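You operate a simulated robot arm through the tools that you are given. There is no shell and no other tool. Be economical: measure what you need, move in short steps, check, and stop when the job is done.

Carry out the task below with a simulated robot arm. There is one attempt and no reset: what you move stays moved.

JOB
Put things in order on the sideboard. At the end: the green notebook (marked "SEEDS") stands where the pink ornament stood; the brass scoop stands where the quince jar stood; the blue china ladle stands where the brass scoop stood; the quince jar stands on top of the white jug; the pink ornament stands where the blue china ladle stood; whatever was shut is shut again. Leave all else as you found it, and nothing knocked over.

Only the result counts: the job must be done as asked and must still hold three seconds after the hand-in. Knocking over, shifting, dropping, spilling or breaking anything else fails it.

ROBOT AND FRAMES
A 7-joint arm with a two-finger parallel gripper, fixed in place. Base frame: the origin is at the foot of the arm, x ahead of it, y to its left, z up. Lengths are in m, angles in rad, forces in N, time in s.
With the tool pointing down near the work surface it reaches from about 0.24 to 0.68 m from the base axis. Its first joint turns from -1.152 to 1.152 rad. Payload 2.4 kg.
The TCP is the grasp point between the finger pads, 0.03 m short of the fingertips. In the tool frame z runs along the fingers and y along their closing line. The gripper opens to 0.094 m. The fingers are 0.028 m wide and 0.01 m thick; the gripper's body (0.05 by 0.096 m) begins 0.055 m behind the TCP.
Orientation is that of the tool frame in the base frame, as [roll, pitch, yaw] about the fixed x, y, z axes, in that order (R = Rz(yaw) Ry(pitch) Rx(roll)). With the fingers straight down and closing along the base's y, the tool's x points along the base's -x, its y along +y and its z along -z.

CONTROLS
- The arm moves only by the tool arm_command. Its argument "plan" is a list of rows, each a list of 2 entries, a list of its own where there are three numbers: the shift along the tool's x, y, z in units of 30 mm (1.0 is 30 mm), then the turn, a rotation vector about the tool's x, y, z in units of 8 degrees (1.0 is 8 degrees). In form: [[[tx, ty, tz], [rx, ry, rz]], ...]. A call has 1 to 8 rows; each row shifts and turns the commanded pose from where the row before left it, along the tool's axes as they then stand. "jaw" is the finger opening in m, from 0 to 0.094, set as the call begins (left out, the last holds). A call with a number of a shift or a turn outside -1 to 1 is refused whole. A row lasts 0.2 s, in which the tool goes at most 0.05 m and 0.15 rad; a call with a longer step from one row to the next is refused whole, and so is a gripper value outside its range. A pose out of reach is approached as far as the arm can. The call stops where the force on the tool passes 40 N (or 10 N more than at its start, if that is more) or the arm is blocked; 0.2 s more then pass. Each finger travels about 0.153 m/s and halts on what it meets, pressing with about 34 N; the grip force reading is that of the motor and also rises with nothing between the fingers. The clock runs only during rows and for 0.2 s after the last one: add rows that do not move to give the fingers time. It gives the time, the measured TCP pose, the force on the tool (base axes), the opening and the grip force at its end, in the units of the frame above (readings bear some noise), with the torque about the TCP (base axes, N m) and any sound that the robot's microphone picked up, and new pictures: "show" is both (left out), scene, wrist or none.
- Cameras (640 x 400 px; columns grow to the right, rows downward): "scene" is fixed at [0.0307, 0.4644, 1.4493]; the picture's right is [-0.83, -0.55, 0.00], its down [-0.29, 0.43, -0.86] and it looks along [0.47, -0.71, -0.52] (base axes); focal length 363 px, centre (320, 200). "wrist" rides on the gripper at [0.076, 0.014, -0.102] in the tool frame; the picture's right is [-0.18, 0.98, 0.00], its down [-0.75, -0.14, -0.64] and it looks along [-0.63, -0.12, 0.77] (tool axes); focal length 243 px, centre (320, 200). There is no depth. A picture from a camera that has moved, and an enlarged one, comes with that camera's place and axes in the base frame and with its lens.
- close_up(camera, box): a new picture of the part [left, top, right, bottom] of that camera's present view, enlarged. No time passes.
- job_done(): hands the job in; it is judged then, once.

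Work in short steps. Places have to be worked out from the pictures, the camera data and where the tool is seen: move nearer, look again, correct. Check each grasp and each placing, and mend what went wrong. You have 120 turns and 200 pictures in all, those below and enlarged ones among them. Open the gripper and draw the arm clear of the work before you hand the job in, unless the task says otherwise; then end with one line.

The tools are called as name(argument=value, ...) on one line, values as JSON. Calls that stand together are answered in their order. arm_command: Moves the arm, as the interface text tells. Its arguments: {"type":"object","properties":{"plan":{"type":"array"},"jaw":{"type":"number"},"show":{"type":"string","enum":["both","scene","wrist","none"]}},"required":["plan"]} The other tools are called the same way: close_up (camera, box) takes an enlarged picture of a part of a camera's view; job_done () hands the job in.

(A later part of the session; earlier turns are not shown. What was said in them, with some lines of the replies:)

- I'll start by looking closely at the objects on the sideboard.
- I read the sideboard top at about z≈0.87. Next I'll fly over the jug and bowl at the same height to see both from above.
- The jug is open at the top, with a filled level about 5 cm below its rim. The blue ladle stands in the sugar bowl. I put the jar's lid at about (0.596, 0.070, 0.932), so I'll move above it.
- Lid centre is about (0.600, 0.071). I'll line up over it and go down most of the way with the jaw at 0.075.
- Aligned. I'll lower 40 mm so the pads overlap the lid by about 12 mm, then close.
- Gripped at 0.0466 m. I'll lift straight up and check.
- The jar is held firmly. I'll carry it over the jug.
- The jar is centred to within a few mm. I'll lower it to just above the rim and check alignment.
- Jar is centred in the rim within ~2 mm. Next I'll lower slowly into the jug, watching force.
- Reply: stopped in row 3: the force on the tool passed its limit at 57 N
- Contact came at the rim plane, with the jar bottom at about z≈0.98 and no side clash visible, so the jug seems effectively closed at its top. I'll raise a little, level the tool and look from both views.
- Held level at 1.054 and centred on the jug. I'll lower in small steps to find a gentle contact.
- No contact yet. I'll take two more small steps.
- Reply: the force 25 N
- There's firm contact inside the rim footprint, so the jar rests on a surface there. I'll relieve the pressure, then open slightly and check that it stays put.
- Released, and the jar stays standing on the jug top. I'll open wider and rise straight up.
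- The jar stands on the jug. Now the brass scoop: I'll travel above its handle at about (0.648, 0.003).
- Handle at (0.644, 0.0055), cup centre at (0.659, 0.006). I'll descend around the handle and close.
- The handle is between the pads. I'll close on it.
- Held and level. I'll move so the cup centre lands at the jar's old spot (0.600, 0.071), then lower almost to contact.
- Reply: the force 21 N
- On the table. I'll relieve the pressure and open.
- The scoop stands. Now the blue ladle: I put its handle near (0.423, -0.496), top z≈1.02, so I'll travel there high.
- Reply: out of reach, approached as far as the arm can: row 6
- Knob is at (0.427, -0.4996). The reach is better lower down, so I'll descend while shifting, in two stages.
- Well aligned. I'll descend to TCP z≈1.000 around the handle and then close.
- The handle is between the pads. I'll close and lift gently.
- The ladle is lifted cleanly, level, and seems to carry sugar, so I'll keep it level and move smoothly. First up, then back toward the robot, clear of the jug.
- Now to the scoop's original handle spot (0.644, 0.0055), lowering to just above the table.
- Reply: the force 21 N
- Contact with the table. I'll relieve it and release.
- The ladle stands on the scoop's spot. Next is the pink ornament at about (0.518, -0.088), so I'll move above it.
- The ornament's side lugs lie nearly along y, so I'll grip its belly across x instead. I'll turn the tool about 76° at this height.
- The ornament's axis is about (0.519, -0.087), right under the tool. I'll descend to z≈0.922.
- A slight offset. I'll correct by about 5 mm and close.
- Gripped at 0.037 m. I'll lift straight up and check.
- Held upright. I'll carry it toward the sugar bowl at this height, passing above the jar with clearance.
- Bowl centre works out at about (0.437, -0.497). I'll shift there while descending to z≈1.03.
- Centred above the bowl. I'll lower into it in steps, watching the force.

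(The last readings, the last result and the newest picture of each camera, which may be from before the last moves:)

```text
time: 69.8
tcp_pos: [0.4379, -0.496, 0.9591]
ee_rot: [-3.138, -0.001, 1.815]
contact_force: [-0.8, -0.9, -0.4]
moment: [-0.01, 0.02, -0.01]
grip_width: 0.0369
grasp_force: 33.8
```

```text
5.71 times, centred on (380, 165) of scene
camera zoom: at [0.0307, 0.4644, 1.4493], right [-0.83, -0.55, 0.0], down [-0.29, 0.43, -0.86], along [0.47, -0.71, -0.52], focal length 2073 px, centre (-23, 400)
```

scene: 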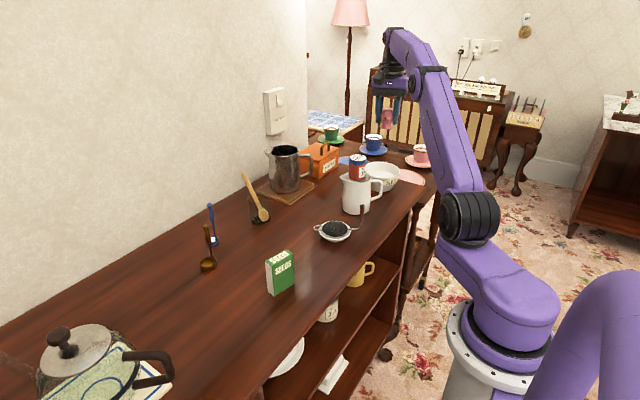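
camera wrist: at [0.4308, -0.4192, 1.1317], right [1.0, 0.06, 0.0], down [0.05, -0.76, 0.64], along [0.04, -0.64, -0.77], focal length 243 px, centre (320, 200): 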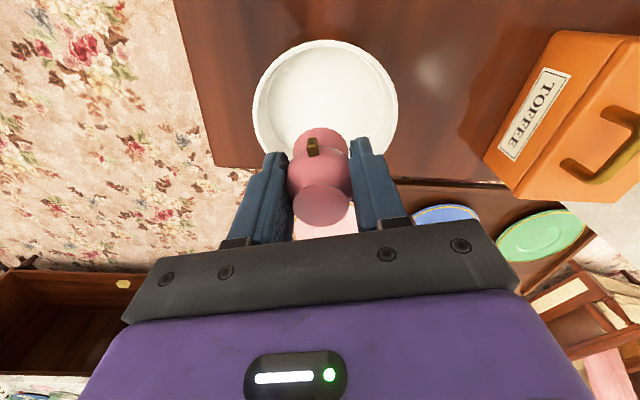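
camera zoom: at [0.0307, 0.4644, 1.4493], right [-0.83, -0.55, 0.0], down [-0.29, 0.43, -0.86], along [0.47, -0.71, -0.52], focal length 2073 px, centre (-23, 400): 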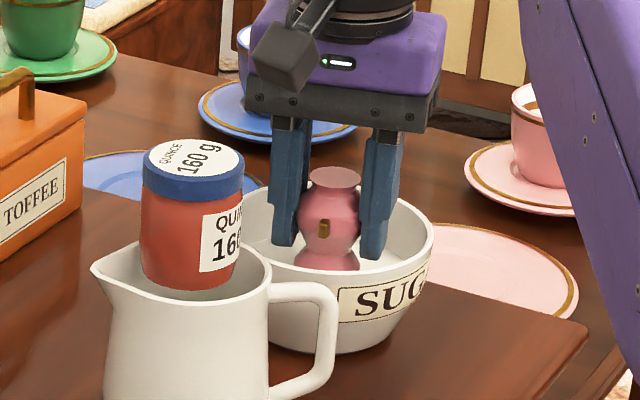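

arm_command(plan=[[[0, 0, 0.12], [0, 0, 0]], [[0, 0, 0], [0, 0, 0]]], show="none")

arm_command(plan=[[[0, 0, 0.1], [0, 0, 0]], [[0, 0, 0], [0, 0, 0]]], show="none")

arm_command(plan=[[[0, 0, 0.08], [0, 0, 0]], [[0, 0, 0], [0, 0, 0]]], show="none")

```text
time: 70.4
tcp_pos: [0.4375, -0.4986, 0.9567]
ee_rot: [-3.14, -0.001, 1.814]
contact_force: [-0.5, -0.7, -0.7]
moment: [-0.05, -0.01, -0.02]
grip_width: 0.037
grasp_force: 33.8
```

```text
time: 71.0
tcp_pos: [0.4354, -0.4984, 0.9534]
ee_rot: [-3.14, -0.001, 1.815]
contact_force: [0.3, -0.1, -1.1]
moment: [-0.01, 0.01, -0.03]
grip_width: 0.0369
grasp_force: 34.0
```

```text
time: 71.6
tcp_pos: [0.4358, -0.4967, 0.9504]
ee_rot: [-3.139, 0.0, 1.814]
contact_force: [1.1, -0.3, 0.4]
moment: [0.01, -0.03, -0.02]
grip_width: 0.0371
grasp_force: 34.2
```

arm_command(plan=[[[0, 0, 0.06], [0, 0, 0]], [[0, 0, 0], [0, 0, 0]]], show="none")

close_up(camera="scene", box=[340, 130, 420, 200])

```text
time: 72.2
tcp_pos: [0.4361, -0.4979, 0.9493]
ee_rot: [-3.139, -0.001, 1.815]
contact_force: [0.5, -0.5, -1.1]
moment: [0.03, -0.01, 0.0]
grip_width: 0.0371
grasp_force: 34.0
```

```text
5.71 times, centred on (380, 165) of scene
camera zoom: at [0.0307, 0.4644, 1.4493], right [-0.83, -0.55, 0.0], down [-0.29, 0.43, -0.86], along [0.47, -0.71, -0.52], focal length 2073 px, centre (-23, 400)
```

zoom: 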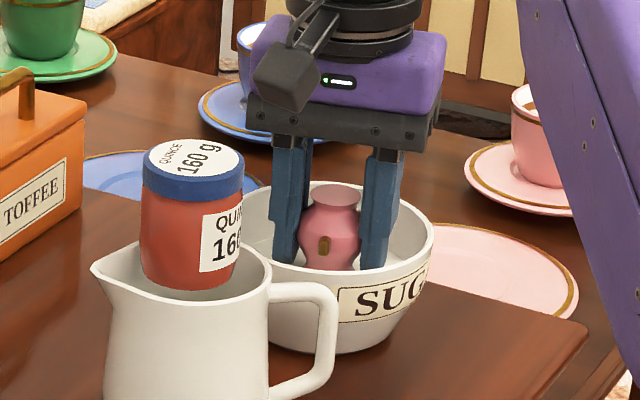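

arm_command(plan=[[[0, 0, 0.08], [0, 0, 0]], [[0, 0, 0], [0, 0, 0]]], show="none")

arm_command(plan=[[[0, 0, 0.06], [0, 0, 0]], [[0, 0, 0], [0, 0, 0]]], show="none")

```text
time: 72.8
tcp_pos: [0.4362, -0.4977, 0.949]
ee_rot: [-3.141, 0.003, 1.815]
contact_force: [-2.7, 0.8, 16.1]
moment: [0.11, 0.1, -0.08]
grip_width: 0.0368
grasp_force: 34.0
```

```text
time: 73.4
tcp_pos: [0.4368, -0.5, 0.9478]
ee_rot: [3.14, 0.008, 1.814]
contact_force: [2.6, -5.8, 20.7]
moment: [-0.19, -0.13, 0.03]
grip_width: 0.0369
grasp_force: 33.7
```

It's on the bowl floor, the same level the ladle stood on. I'll ease up, then open a little.

arm_command(plan=[[[0, 0, -0.12], [0, 0, 0]], [[0, 0, 0], [0, 0, 0]]], show="none")

arm_command(plan=[[[0, 0, 0], [0, 0, 0]], [[0, 0, 0], [0, 0, 0]]], jaw=0.052, show="wrist")

close_up(camera="scene", box=[340, 130, 420, 200])

```text
time: 74.0
tcp_pos: [0.4361, -0.4971, 0.9475]
ee_rot: [-3.138, -0.005, 1.815]
contact_force: [0.2, -1.0, 2.2]
moment: [-0.06, -0.01, -0.03]
grip_width: 0.0371
grasp_force: 33.5
```

```text
time: 74.6
tcp_pos: [0.4365, -0.4959, 0.9474]
ee_rot: [-3.138, -0.001, 1.816]
contact_force: [-0.3, 0.4, -0.3]
moment: [0.02, 0.04, -0.01]
grip_width: 0.0519
grasp_force: 0.1
camera wrist: at [0.4318, -0.4182, 1.051], right [1.0, 0.06, 0.0], down [0.05, -0.77, 0.64], along [0.04, -0.64, -0.77], focal length 243 px, centre (320, 200)
```

wrist: 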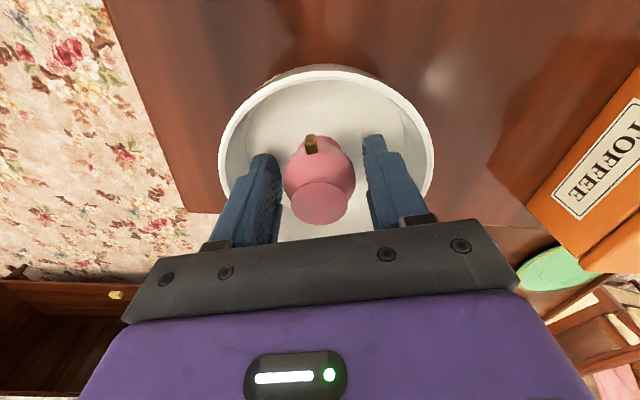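

```text
5.71 times, centred on (380, 165) of scene
camera zoom: at [0.0307, 0.4644, 1.4493], right [-0.83, -0.55, 0.0], down [-0.29, 0.43, -0.86], along [0.47, -0.71, -0.52], focal length 2073 px, centre (-23, 400)
```

zoom: 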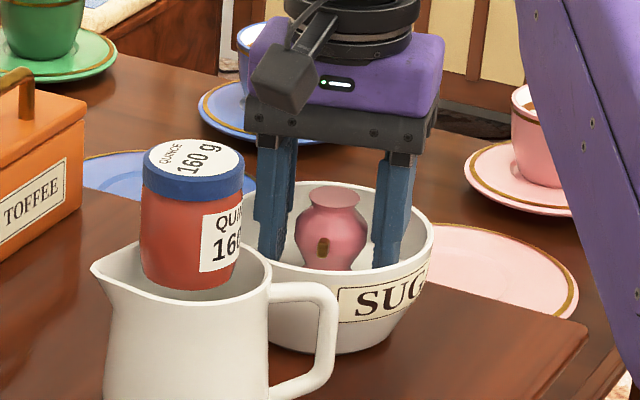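

The ornament stands free in the bowl. I'll rise straight up, then draw back toward the robot.

arm_command(plan=[[[0, 0, -0.5], [0, 0, 0]], [[0, 0, -0.8], [0, 0, 0]], [[0, 0, -1], [0, 0, 0]], [[0, 0, -1], [0, 0, 0]], [[0, 0, -0.5], [0, 0, 0]], [[0.2, -0.8, -0.5], [0, 0, 0]], [[0.2, -0.8, -0.5], [0, 0, 0]], [[0.2, -0.8, -0.4], [0, 0, 0]]], show="both")

close_up(camera="scene", box=[320, 120, 440, 220])

```text
time: 76.4
tcp_pos: [0.3632, -0.4981, 1.1054]
ee_rot: [-3.139, -0.002, 1.813]
contact_force: [-0.1, -0.1, 1.1]
moment: [-0.01, 0.01, -0.04]
grip_width: 0.0521
grasp_force: 0.1
camera wrist: at [0.3573, -0.4201, 1.2079], right [1.0, 0.06, 0.0], down [0.05, -0.77, 0.64], along [0.04, -0.64, -0.77], focal length 243 px, centre (320, 200)
```

scene: 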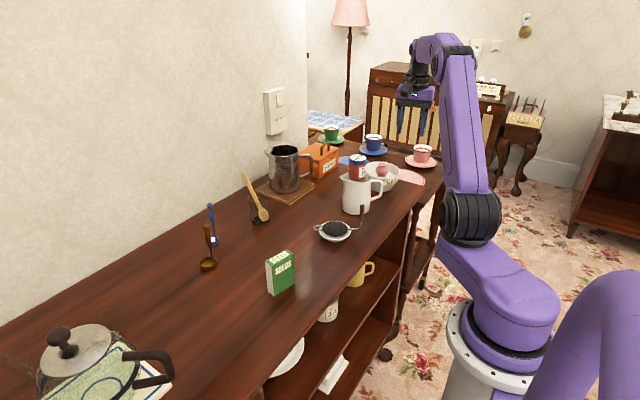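
wrist: 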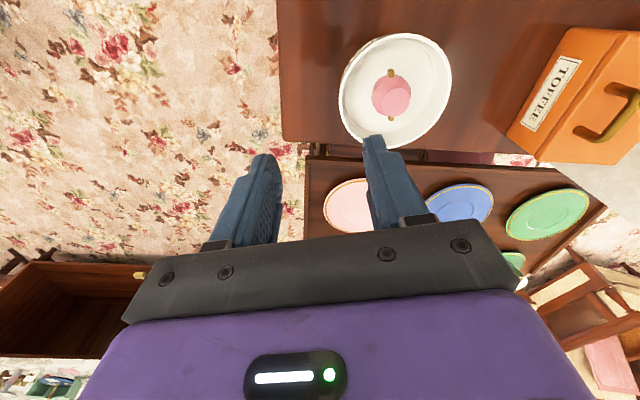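

```text
4.00 times, centred on (380, 170) of scene
camera zoom: at [0.0307, 0.4644, 1.4493], right [-0.83, -0.55, 0.0], down [-0.29, 0.43, -0.86], along [0.47, -0.71, -0.52], focal length 1451 px, centre (80, 320)
```

zoom: 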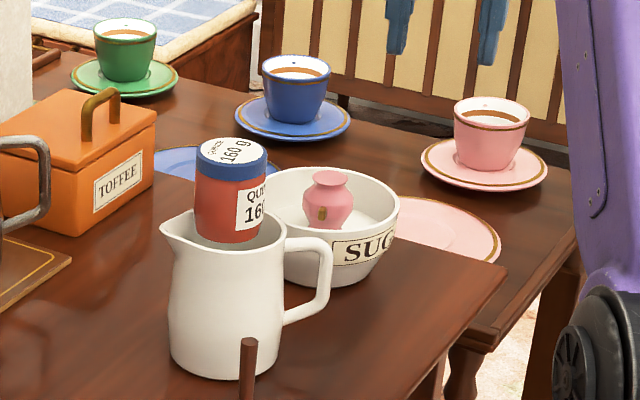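

The ornament and jar look right. Next is the notebook near (0.42, 0.03), so I'll travel there at height.

arm_command(plan=[[[0.9, 0, -0.3], [0, 0, 0]], [[0.977, 0.2, -0.3], [0, 0, 0]], [[0.977, 0.3, -0.3], [0, 0, 0]], [[0.977, 0.4, 0], [0, 0, 0]], [[0.977, 0.4, 0], [0, 0, 0]], [[0.977, 0.4, 0], [0, 0, 0]], [[0.977, 0.4, 0], [0, 0, 0]], [[0.977, 0.4, 0], [0, 0, 0]]], show="none")

arm_command(plan=[[[0.977, 0.4, 0], [0, 0, 0]], [[0.977, 0.4, 0], [0, 0, 0]], [[0.977, 0.4, 0], [0, 0, 0]], [[0.977, 0.4, 0], [0, 0, 0]], [[0.977, 0.4, 0], [0, 0, 0]], [[0.977, 0.4, 0], [0, 0, 0]], [[0.977, 0.4, 0], [0, 0, 0]]], show="wrist")

```text
time: 78.2
tcp_pos: [0.3807, -0.2534, 1.1331]
ee_rot: [-3.137, -0.001, 1.817]
contact_force: [-0.4, 1.7, -1.0]
moment: [-0.01, 0.04, -0.01]
grip_width: 0.0523
grasp_force: 0.0
```

```text
time: 79.8
tcp_pos: [0.4135, -0.034, 1.1315]
ee_rot: [-3.137, 0.0, 1.817]
contact_force: [0.5, 0.4, -0.9]
moment: [-0.02, 0.01, 0.03]
grip_width: 0.0519
grasp_force: 0.0
camera wrist: at [0.4075, 0.0453, 1.2344], right [1.0, 0.06, 0.0], down [0.05, -0.77, 0.64], along [0.04, -0.64, -0.77], focal length 243 px, centre (320, 200)
```

wrist: 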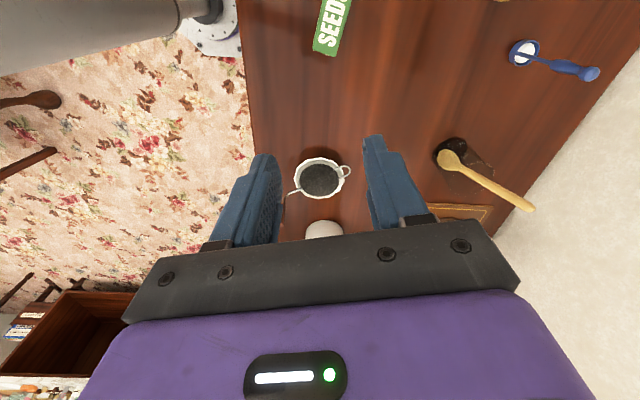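

arm_command(plan=[[[0.7, 0.23, 0], [0, 0, 0]], [[0.7, 0.23, 0], [0, 0, 0]], [[0.7, 0.23, 0], [0, 0, 0]], [[0, 0, 0], [0, 0, 0.92]], [[0, 0, 0], [0, 0, 0.92]], [[0, 0, 0], [0, 0, 0.92]], [[0, 0, 0], [0, 0, 0.92]], [[0, 0, 0], [0, 0, 0]]], show="wrist")

close_up(camera="wrist", box=[240, 20, 400, 160])

```text
time: 81.6
tcp_pos: [0.4181, 0.0328, 1.1315]
ee_rot: [-3.14, 0.001, 1.299]
contact_force: [-0.4, 0.1, 0.2]
moment: [0.01, 0.0, -0.01]
grip_width: 0.0522
grasp_force: 0.0
camera wrist: at [0.4518, 0.1036, 1.234], right [0.9, -0.44, 0.0], down [-0.34, -0.69, 0.64], along [-0.28, -0.58, -0.77], focal length 243 px, centre (320, 200)
```

wrist: 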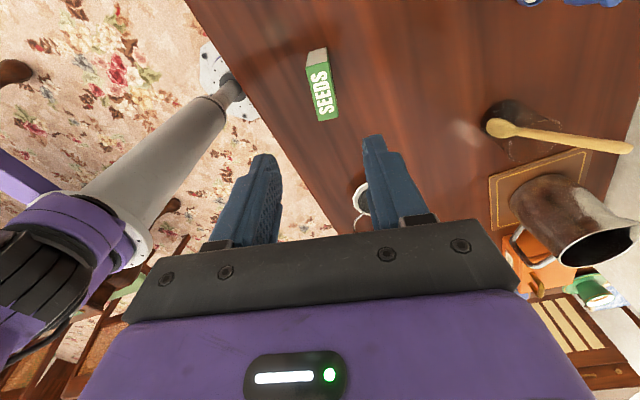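

```text
2.86 times, centred on (320, 90) of wrist
camera zoom: at [0.4518, 0.1036, 1.234], right [0.9, -0.44, 0.0], down [-0.34, -0.69, 0.64], along [-0.28, -0.58, -0.77], focal length 693 px, centre (320, 514)
```

zoom: 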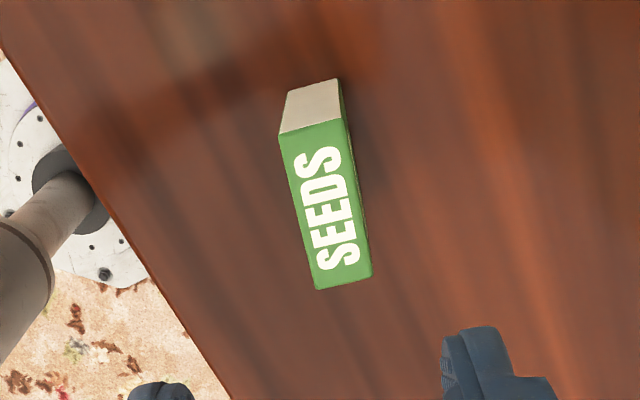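

Notebook top centre is (0.420, 0.028), face normal about -13°. I'll fine-turn, align, and descend to z≈0.935.

arm_command(plan=[[[0, 0, 0], [0, 0, -0.34]], [[-0.15, 0.1, 0.8], [0, 0, 0]], [[0, 0, 1], [0, 0, 0]], [[0, 0, 1], [0, 0, 0]], [[0, 0, 1], [0, 0, 0]], [[0, 0, 0.5], [0, 0, 0]], [[0, 0, 0], [0, 0, 0]]], show="none")

close_up(camera="wrist", box=[220, 40, 420, 240])

close_up(camera="scene", box=[230, 200, 350, 310])

```text
time: 83.2
tcp_pos: [0.4198, 0.0278, 1.002]
ee_rot: [-3.14, 0.002, 1.349]
contact_force: [-0.1, -0.7, 0.6]
moment: [0.0, -0.01, 0.02]
grip_width: 0.052
grasp_force: 0.0
```

```text
2.00 times, centred on (320, 140) of wrist
camera zoom: at [0.4495, 0.1, 1.1054], right [0.92, -0.4, 0.0], down [-0.3, -0.7, 0.64], along [-0.26, -0.59, -0.77], focal length 485 px, centre (320, 320)
```

zoom: 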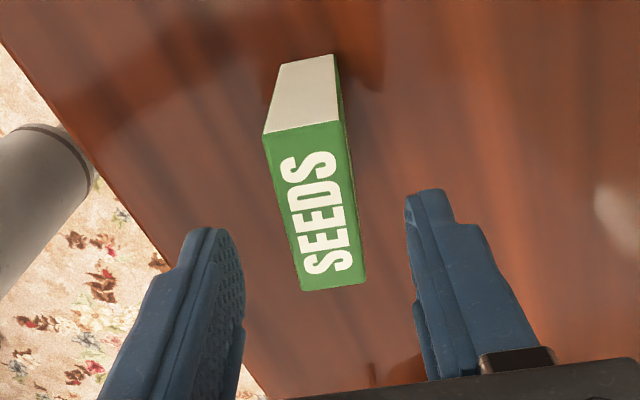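

```text
3.64 times, centred on (290, 255) of scene
camera zoom: at [0.0307, 0.4644, 1.4493], right [-0.83, -0.55, 0.0], down [-0.29, 0.43, -0.86], along [0.47, -0.71, -0.52], focal length 1319 px, centre (429, 0)
```

zoom: 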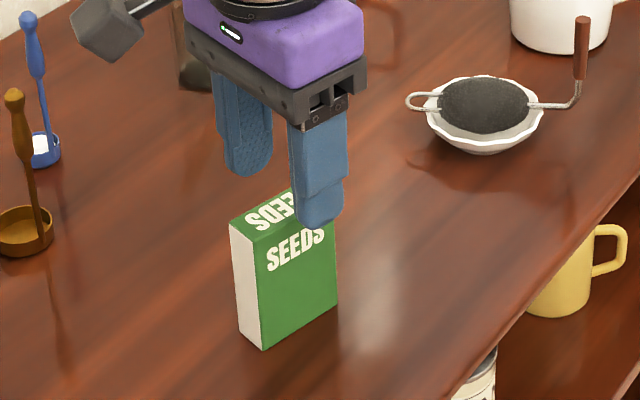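

Aligned. I'll lower 67 mm and close.

arm_command(plan=[[[0, 0, 0.8], [0, 0, 0]], [[0, 0, 0.8], [0, 0, 0]], [[0, 0, 0.63], [0, 0, 0]], [[0, 0, 0], [0, 0, 0]]], show="none")

arm_command(plan=[[[0, 0, 0], [0, 0, 0]], [[0, 0, 0], [0, 0, 0]], [[0, 0, 0], [0, 0, 0]]], jaw=0.01, show="none")

arm_command(plan=[[[0, 0, -0.3], [0, 0, 0]], [[0, 0, -0.7], [0, 0, 0]], [[0, 0, 0], [0, 0, 0]]], show="wrist")

close_up(camera="scene", box=[230, 200, 350, 310])

```text
time: 84.2
tcp_pos: [0.4179, 0.0254, 0.9355]
ee_rot: [-3.138, 0.002, 1.348]
contact_force: [-0.6, 0.0, 0.5]
moment: [0.0, 0.0, 0.0]
grip_width: 0.0518
grasp_force: 0.2
```

```text
time: 85.0
tcp_pos: [0.4184, 0.0257, 0.9351]
ee_rot: [-3.141, 0.002, 1.351]
contact_force: [0.8, 0.4, -0.2]
moment: [-0.01, -0.01, 0.02]
grip_width: 0.0275
grasp_force: 34.0
```

```text
time: 85.8
tcp_pos: [0.4191, 0.0261, 0.9654]
ee_rot: [-3.138, 0.002, 1.348]
contact_force: [-0.6, -0.3, -1.1]
moment: [0.02, -0.01, -0.01]
grip_width: 0.0276
grasp_force: 33.8
camera wrist: at [0.4497, 0.1002, 1.0675], right [0.92, -0.4, 0.0], down [-0.3, -0.7, 0.64], along [-0.26, -0.59, -0.77], focal length 243 px, centre (320, 200)
```

wrist: 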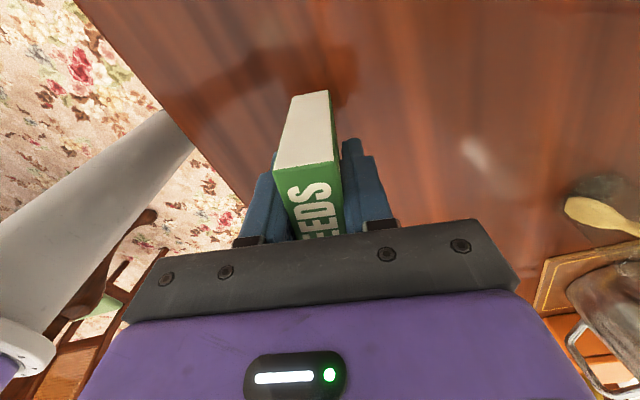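

```text
3.64 times, centred on (290, 255) of scene
camera zoom: at [0.0307, 0.4644, 1.4493], right [-0.83, -0.55, 0.0], down [-0.29, 0.43, -0.86], along [0.47, -0.71, -0.52], focal length 1319 px, centre (429, 0)
```

zoom: 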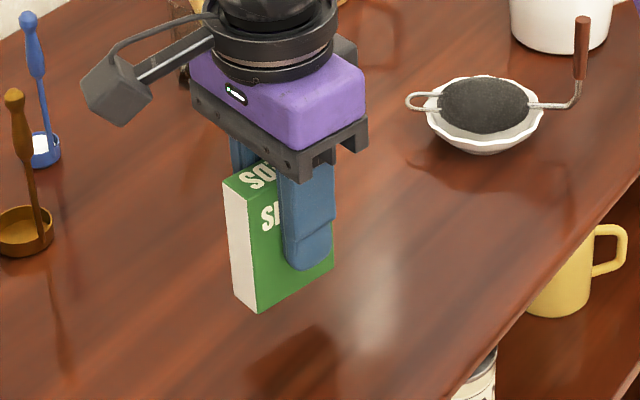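

Held. I'll move to the ornament's old place (0.520, -0.0875).

arm_command(plan=[[[0, 0, -0.5], [0, 0, 0]], [[-0.6, 0.82, 0], [0, 0, 0]], [[-0.6, 0.82, 0], [0, 0, 0]], [[-0.6, 0.82, 0], [0, 0, 0]], [[-0.6, 0.82, 0], [0, 0, 0]], [[-0.6, 0.82, 0], [0, 0, 0]], [[0, 0, 0.5], [0, 0, 0]], [[0, 0, 0], [0, 0, 0]]], show="both")

close_up(camera="scene", box=[230, 170, 350, 270])

```text
time: 87.6
tcp_pos: [0.5199, -0.0872, 0.9669]
ee_rot: [-3.141, 0.002, 1.349]
contact_force: [0.2, 0.0, -1.0]
moment: [0.01, 0.04, 0.0]
grip_width: 0.0279
grasp_force: 34.5
camera wrist: at [0.5488, -0.014, 1.0703], right [0.92, -0.4, 0.0], down [-0.3, -0.7, 0.64], along [-0.26, -0.59, -0.77], focal length 243 px, centre (320, 200)
```

scene: 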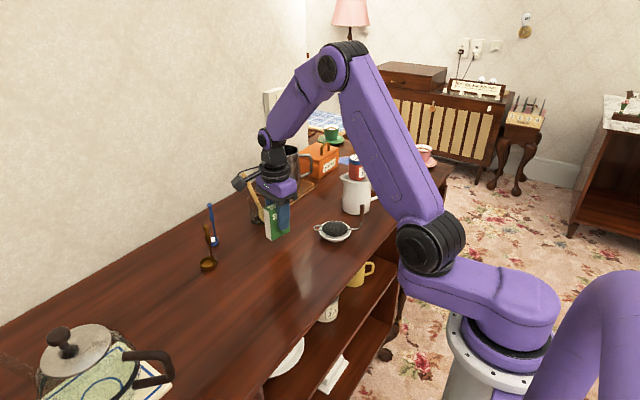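
wrist: 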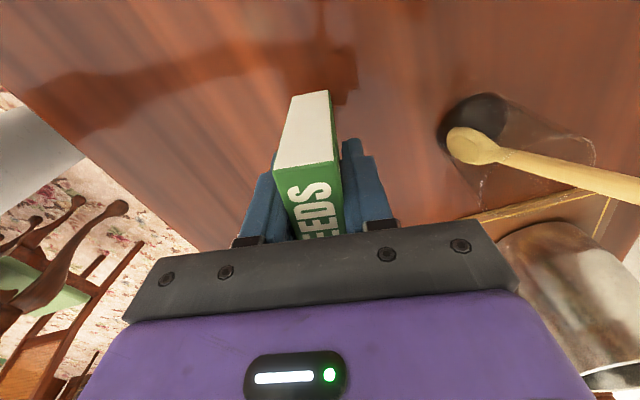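

```text
4.00 times, centred on (290, 220) of scene
camera zoom: at [0.0307, 0.4644, 1.4493], right [-0.83, -0.55, 0.0], down [-0.29, 0.43, -0.86], along [0.47, -0.71, -0.52], focal length 1451 px, centre (440, 120)
```

zoom: 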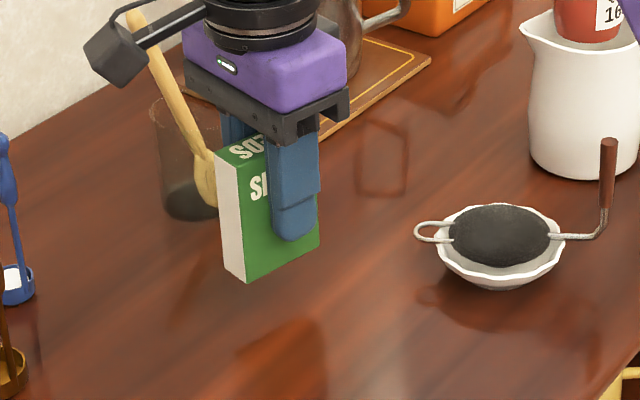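

Positioned over the spot. I'll lower to contact in steps.

arm_command(plan=[[[0, 0, 0.5], [0, 0, 0]], [[0, 0, 0.4], [0, 0, 0]], [[0, 0, 0], [0, 0, 0]]], show="none")

arm_command(plan=[[[0, 0, 0.1], [0, 0, 0]], [[0, 0, 0], [0, 0, 0]]], show="none")

arm_command(plan=[[[0, 0, 0.06], [0, 0, 0]], [[0, 0, 0], [0, 0, 0]]], show="none")

```text
time: 88.4
tcp_pos: [0.5185, -0.0892, 0.9383]
ee_rot: [-3.14, 0.002, 1.35]
contact_force: [-0.6, 0.8, -1.1]
moment: [0.05, -0.02, 0.0]
grip_width: 0.0277
grasp_force: 34.1
```

```text
time: 89.0
tcp_pos: [0.5182, -0.089, 0.9369]
ee_rot: [-3.14, 0.002, 1.351]
contact_force: [-0.1, 0.4, -0.4]
moment: [0.04, 0.03, -0.01]
grip_width: 0.0275
grasp_force: 34.1
```

```text
time: 89.6
tcp_pos: [0.518, -0.0894, 0.935]
ee_rot: [-3.141, 0.002, 1.35]
contact_force: [-4.4, -0.5, 20.9]
moment: [0.16, 0.15, 0.0]
grip_width: 0.0278
grasp_force: 33.7
```

Contact. I'll ease off, open, and rise clear.

arm_command(plan=[[[0, 0, -0.07], [0, 0, 0]], [[0, 0, 0], [0, 0, 0]]], show="none")

arm_command(plan=[[[0, 0, 0], [0, 0, 0]], [[0, 0, 0], [0, 0, 0]], [[0, 0, -0.5], [0, 0, 0]], [[0, 0, -0.8], [0, 0, 0]], [[0, 0, -1], [0, 0, 0]], [[0, 0, -1], [0, 0, 0]], [[0, 0, -1], [0, 0, 0]], [[0, 0, -1], [0, 0, 0]]], jaw=0.052, show="both")

close_up(camera="scene", box=[170, 170, 330, 290])

close_up(camera="wrist", box=[240, 20, 400, 160])

```text
time: 90.2
tcp_pos: [0.5184, -0.0868, 0.9364]
ee_rot: [-3.137, 0.002, 1.349]
contact_force: [0.9, 0.7, -0.7]
moment: [-0.01, 0.02, 0.0]
grip_width: 0.0278
grasp_force: 33.9
```

```text
time: 92.0
tcp_pos: [0.5171, -0.0873, 1.097]
ee_rot: [-3.139, 0.002, 1.349]
contact_force: [-0.1, 0.3, 0.2]
moment: [-0.01, 0.02, -0.01]
grip_width: 0.0519
grasp_force: 0.2
camera wrist: at [0.5478, -0.0153, 1.1978], right [0.92, -0.4, 0.0], down [-0.3, -0.7, 0.64], along [-0.26, -0.59, -0.77], focal length 243 px, centre (320, 200)
```

scene: 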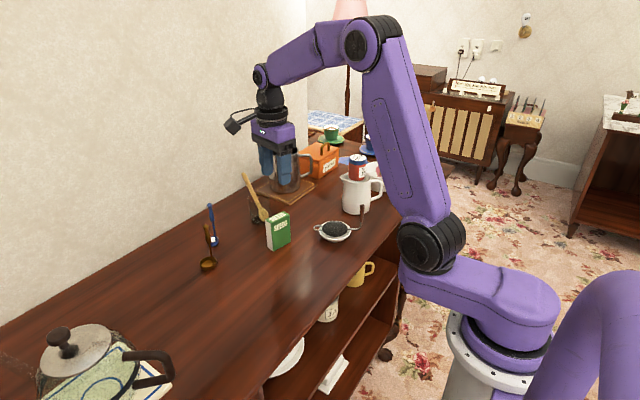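
wrist: 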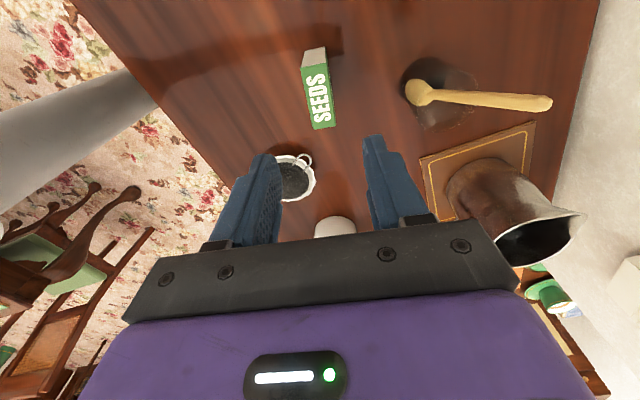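

```text
3.33 times, centred on (250, 230) of scene
camera zoom: at [0.0307, 0.4644, 1.4493], right [-0.83, -0.55, 0.0], down [-0.29, 0.43, -0.86], along [0.47, -0.71, -0.52], focal length 1209 px, centre (553, 100)
```

zoom: 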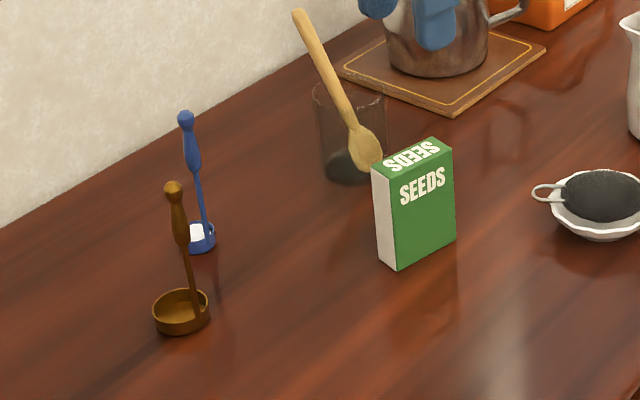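

```text
2.86 times, centred on (320, 90) of wrist
camera zoom: at [0.5478, -0.0153, 1.1978], right [0.92, -0.4, 0.0], down [-0.3, -0.7, 0.64], along [-0.26, -0.59, -0.77], focal length 693 px, centre (320, 514)
```

zoom: 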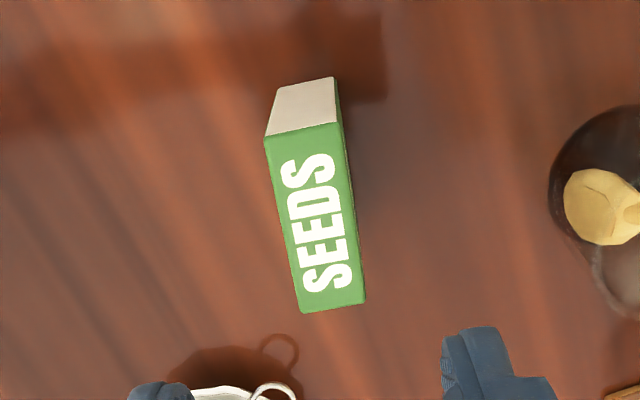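

Everything is in place. I'll draw the arm up and back, then do a final check.

arm_command(plan=[[[0, 0, -1], [0, 0, 0]], [[0, 0, -1], [0, 0, 0]], [[-0.2, -0.95, 0], [0, 0, 0]], [[-0.2, -0.95, 0], [0, 0, 0]], [[-0.2, -0.95, 0], [0, 0, 0]], [[-0.2, -0.95, 0], [0, 0, 0]], [[-0.2, -0.95, 0], [0, 0, 0]], [[0, 0, 0], [0, 0, 0]]], show="scene")

close_up(camera="scene", box=[180, 130, 440, 290])

```text
time: 93.8
tcp_pos: [0.3716, -0.0849, 1.1555]
ee_rot: [-3.14, -0.001, 1.349]
contact_force: [0.7, 0.6, 0.8]
moment: [-0.02, 0.02, 0.0]
grip_width: 0.0518
grasp_force: 0.2
```

scene: 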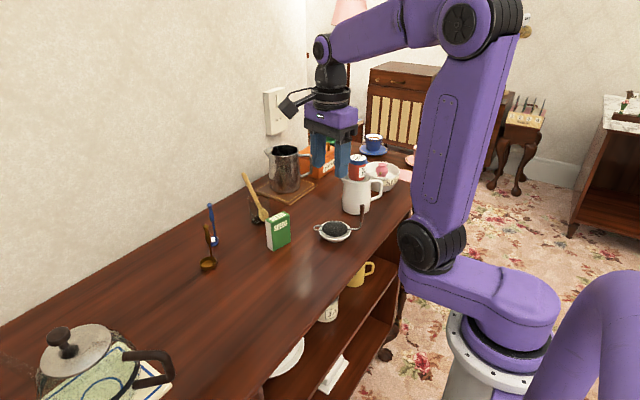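

```text
2.46 times, centred on (310, 210) of scene
camera zoom: at [0.0307, 0.4644, 1.4493], right [-0.83, -0.55, 0.0], down [-0.29, 0.43, -0.86], along [0.47, -0.71, -0.52], focal length 893 px, centre (345, 175)
```

zoom: 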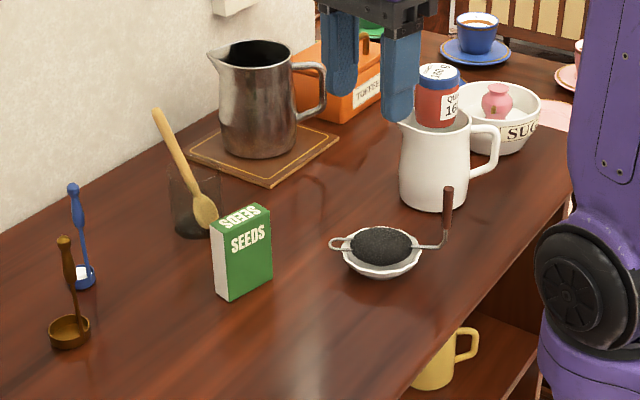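

All five items stand where asked, nothing was knocked over, the gripper is open and the arm is clear, so I'm handing in.

job_done()

```text
The job is handed in.
```

I moved all five objects to their asked places on the sideboard, nothing was knocked over, nothing shut was opened, and the job is handed in.
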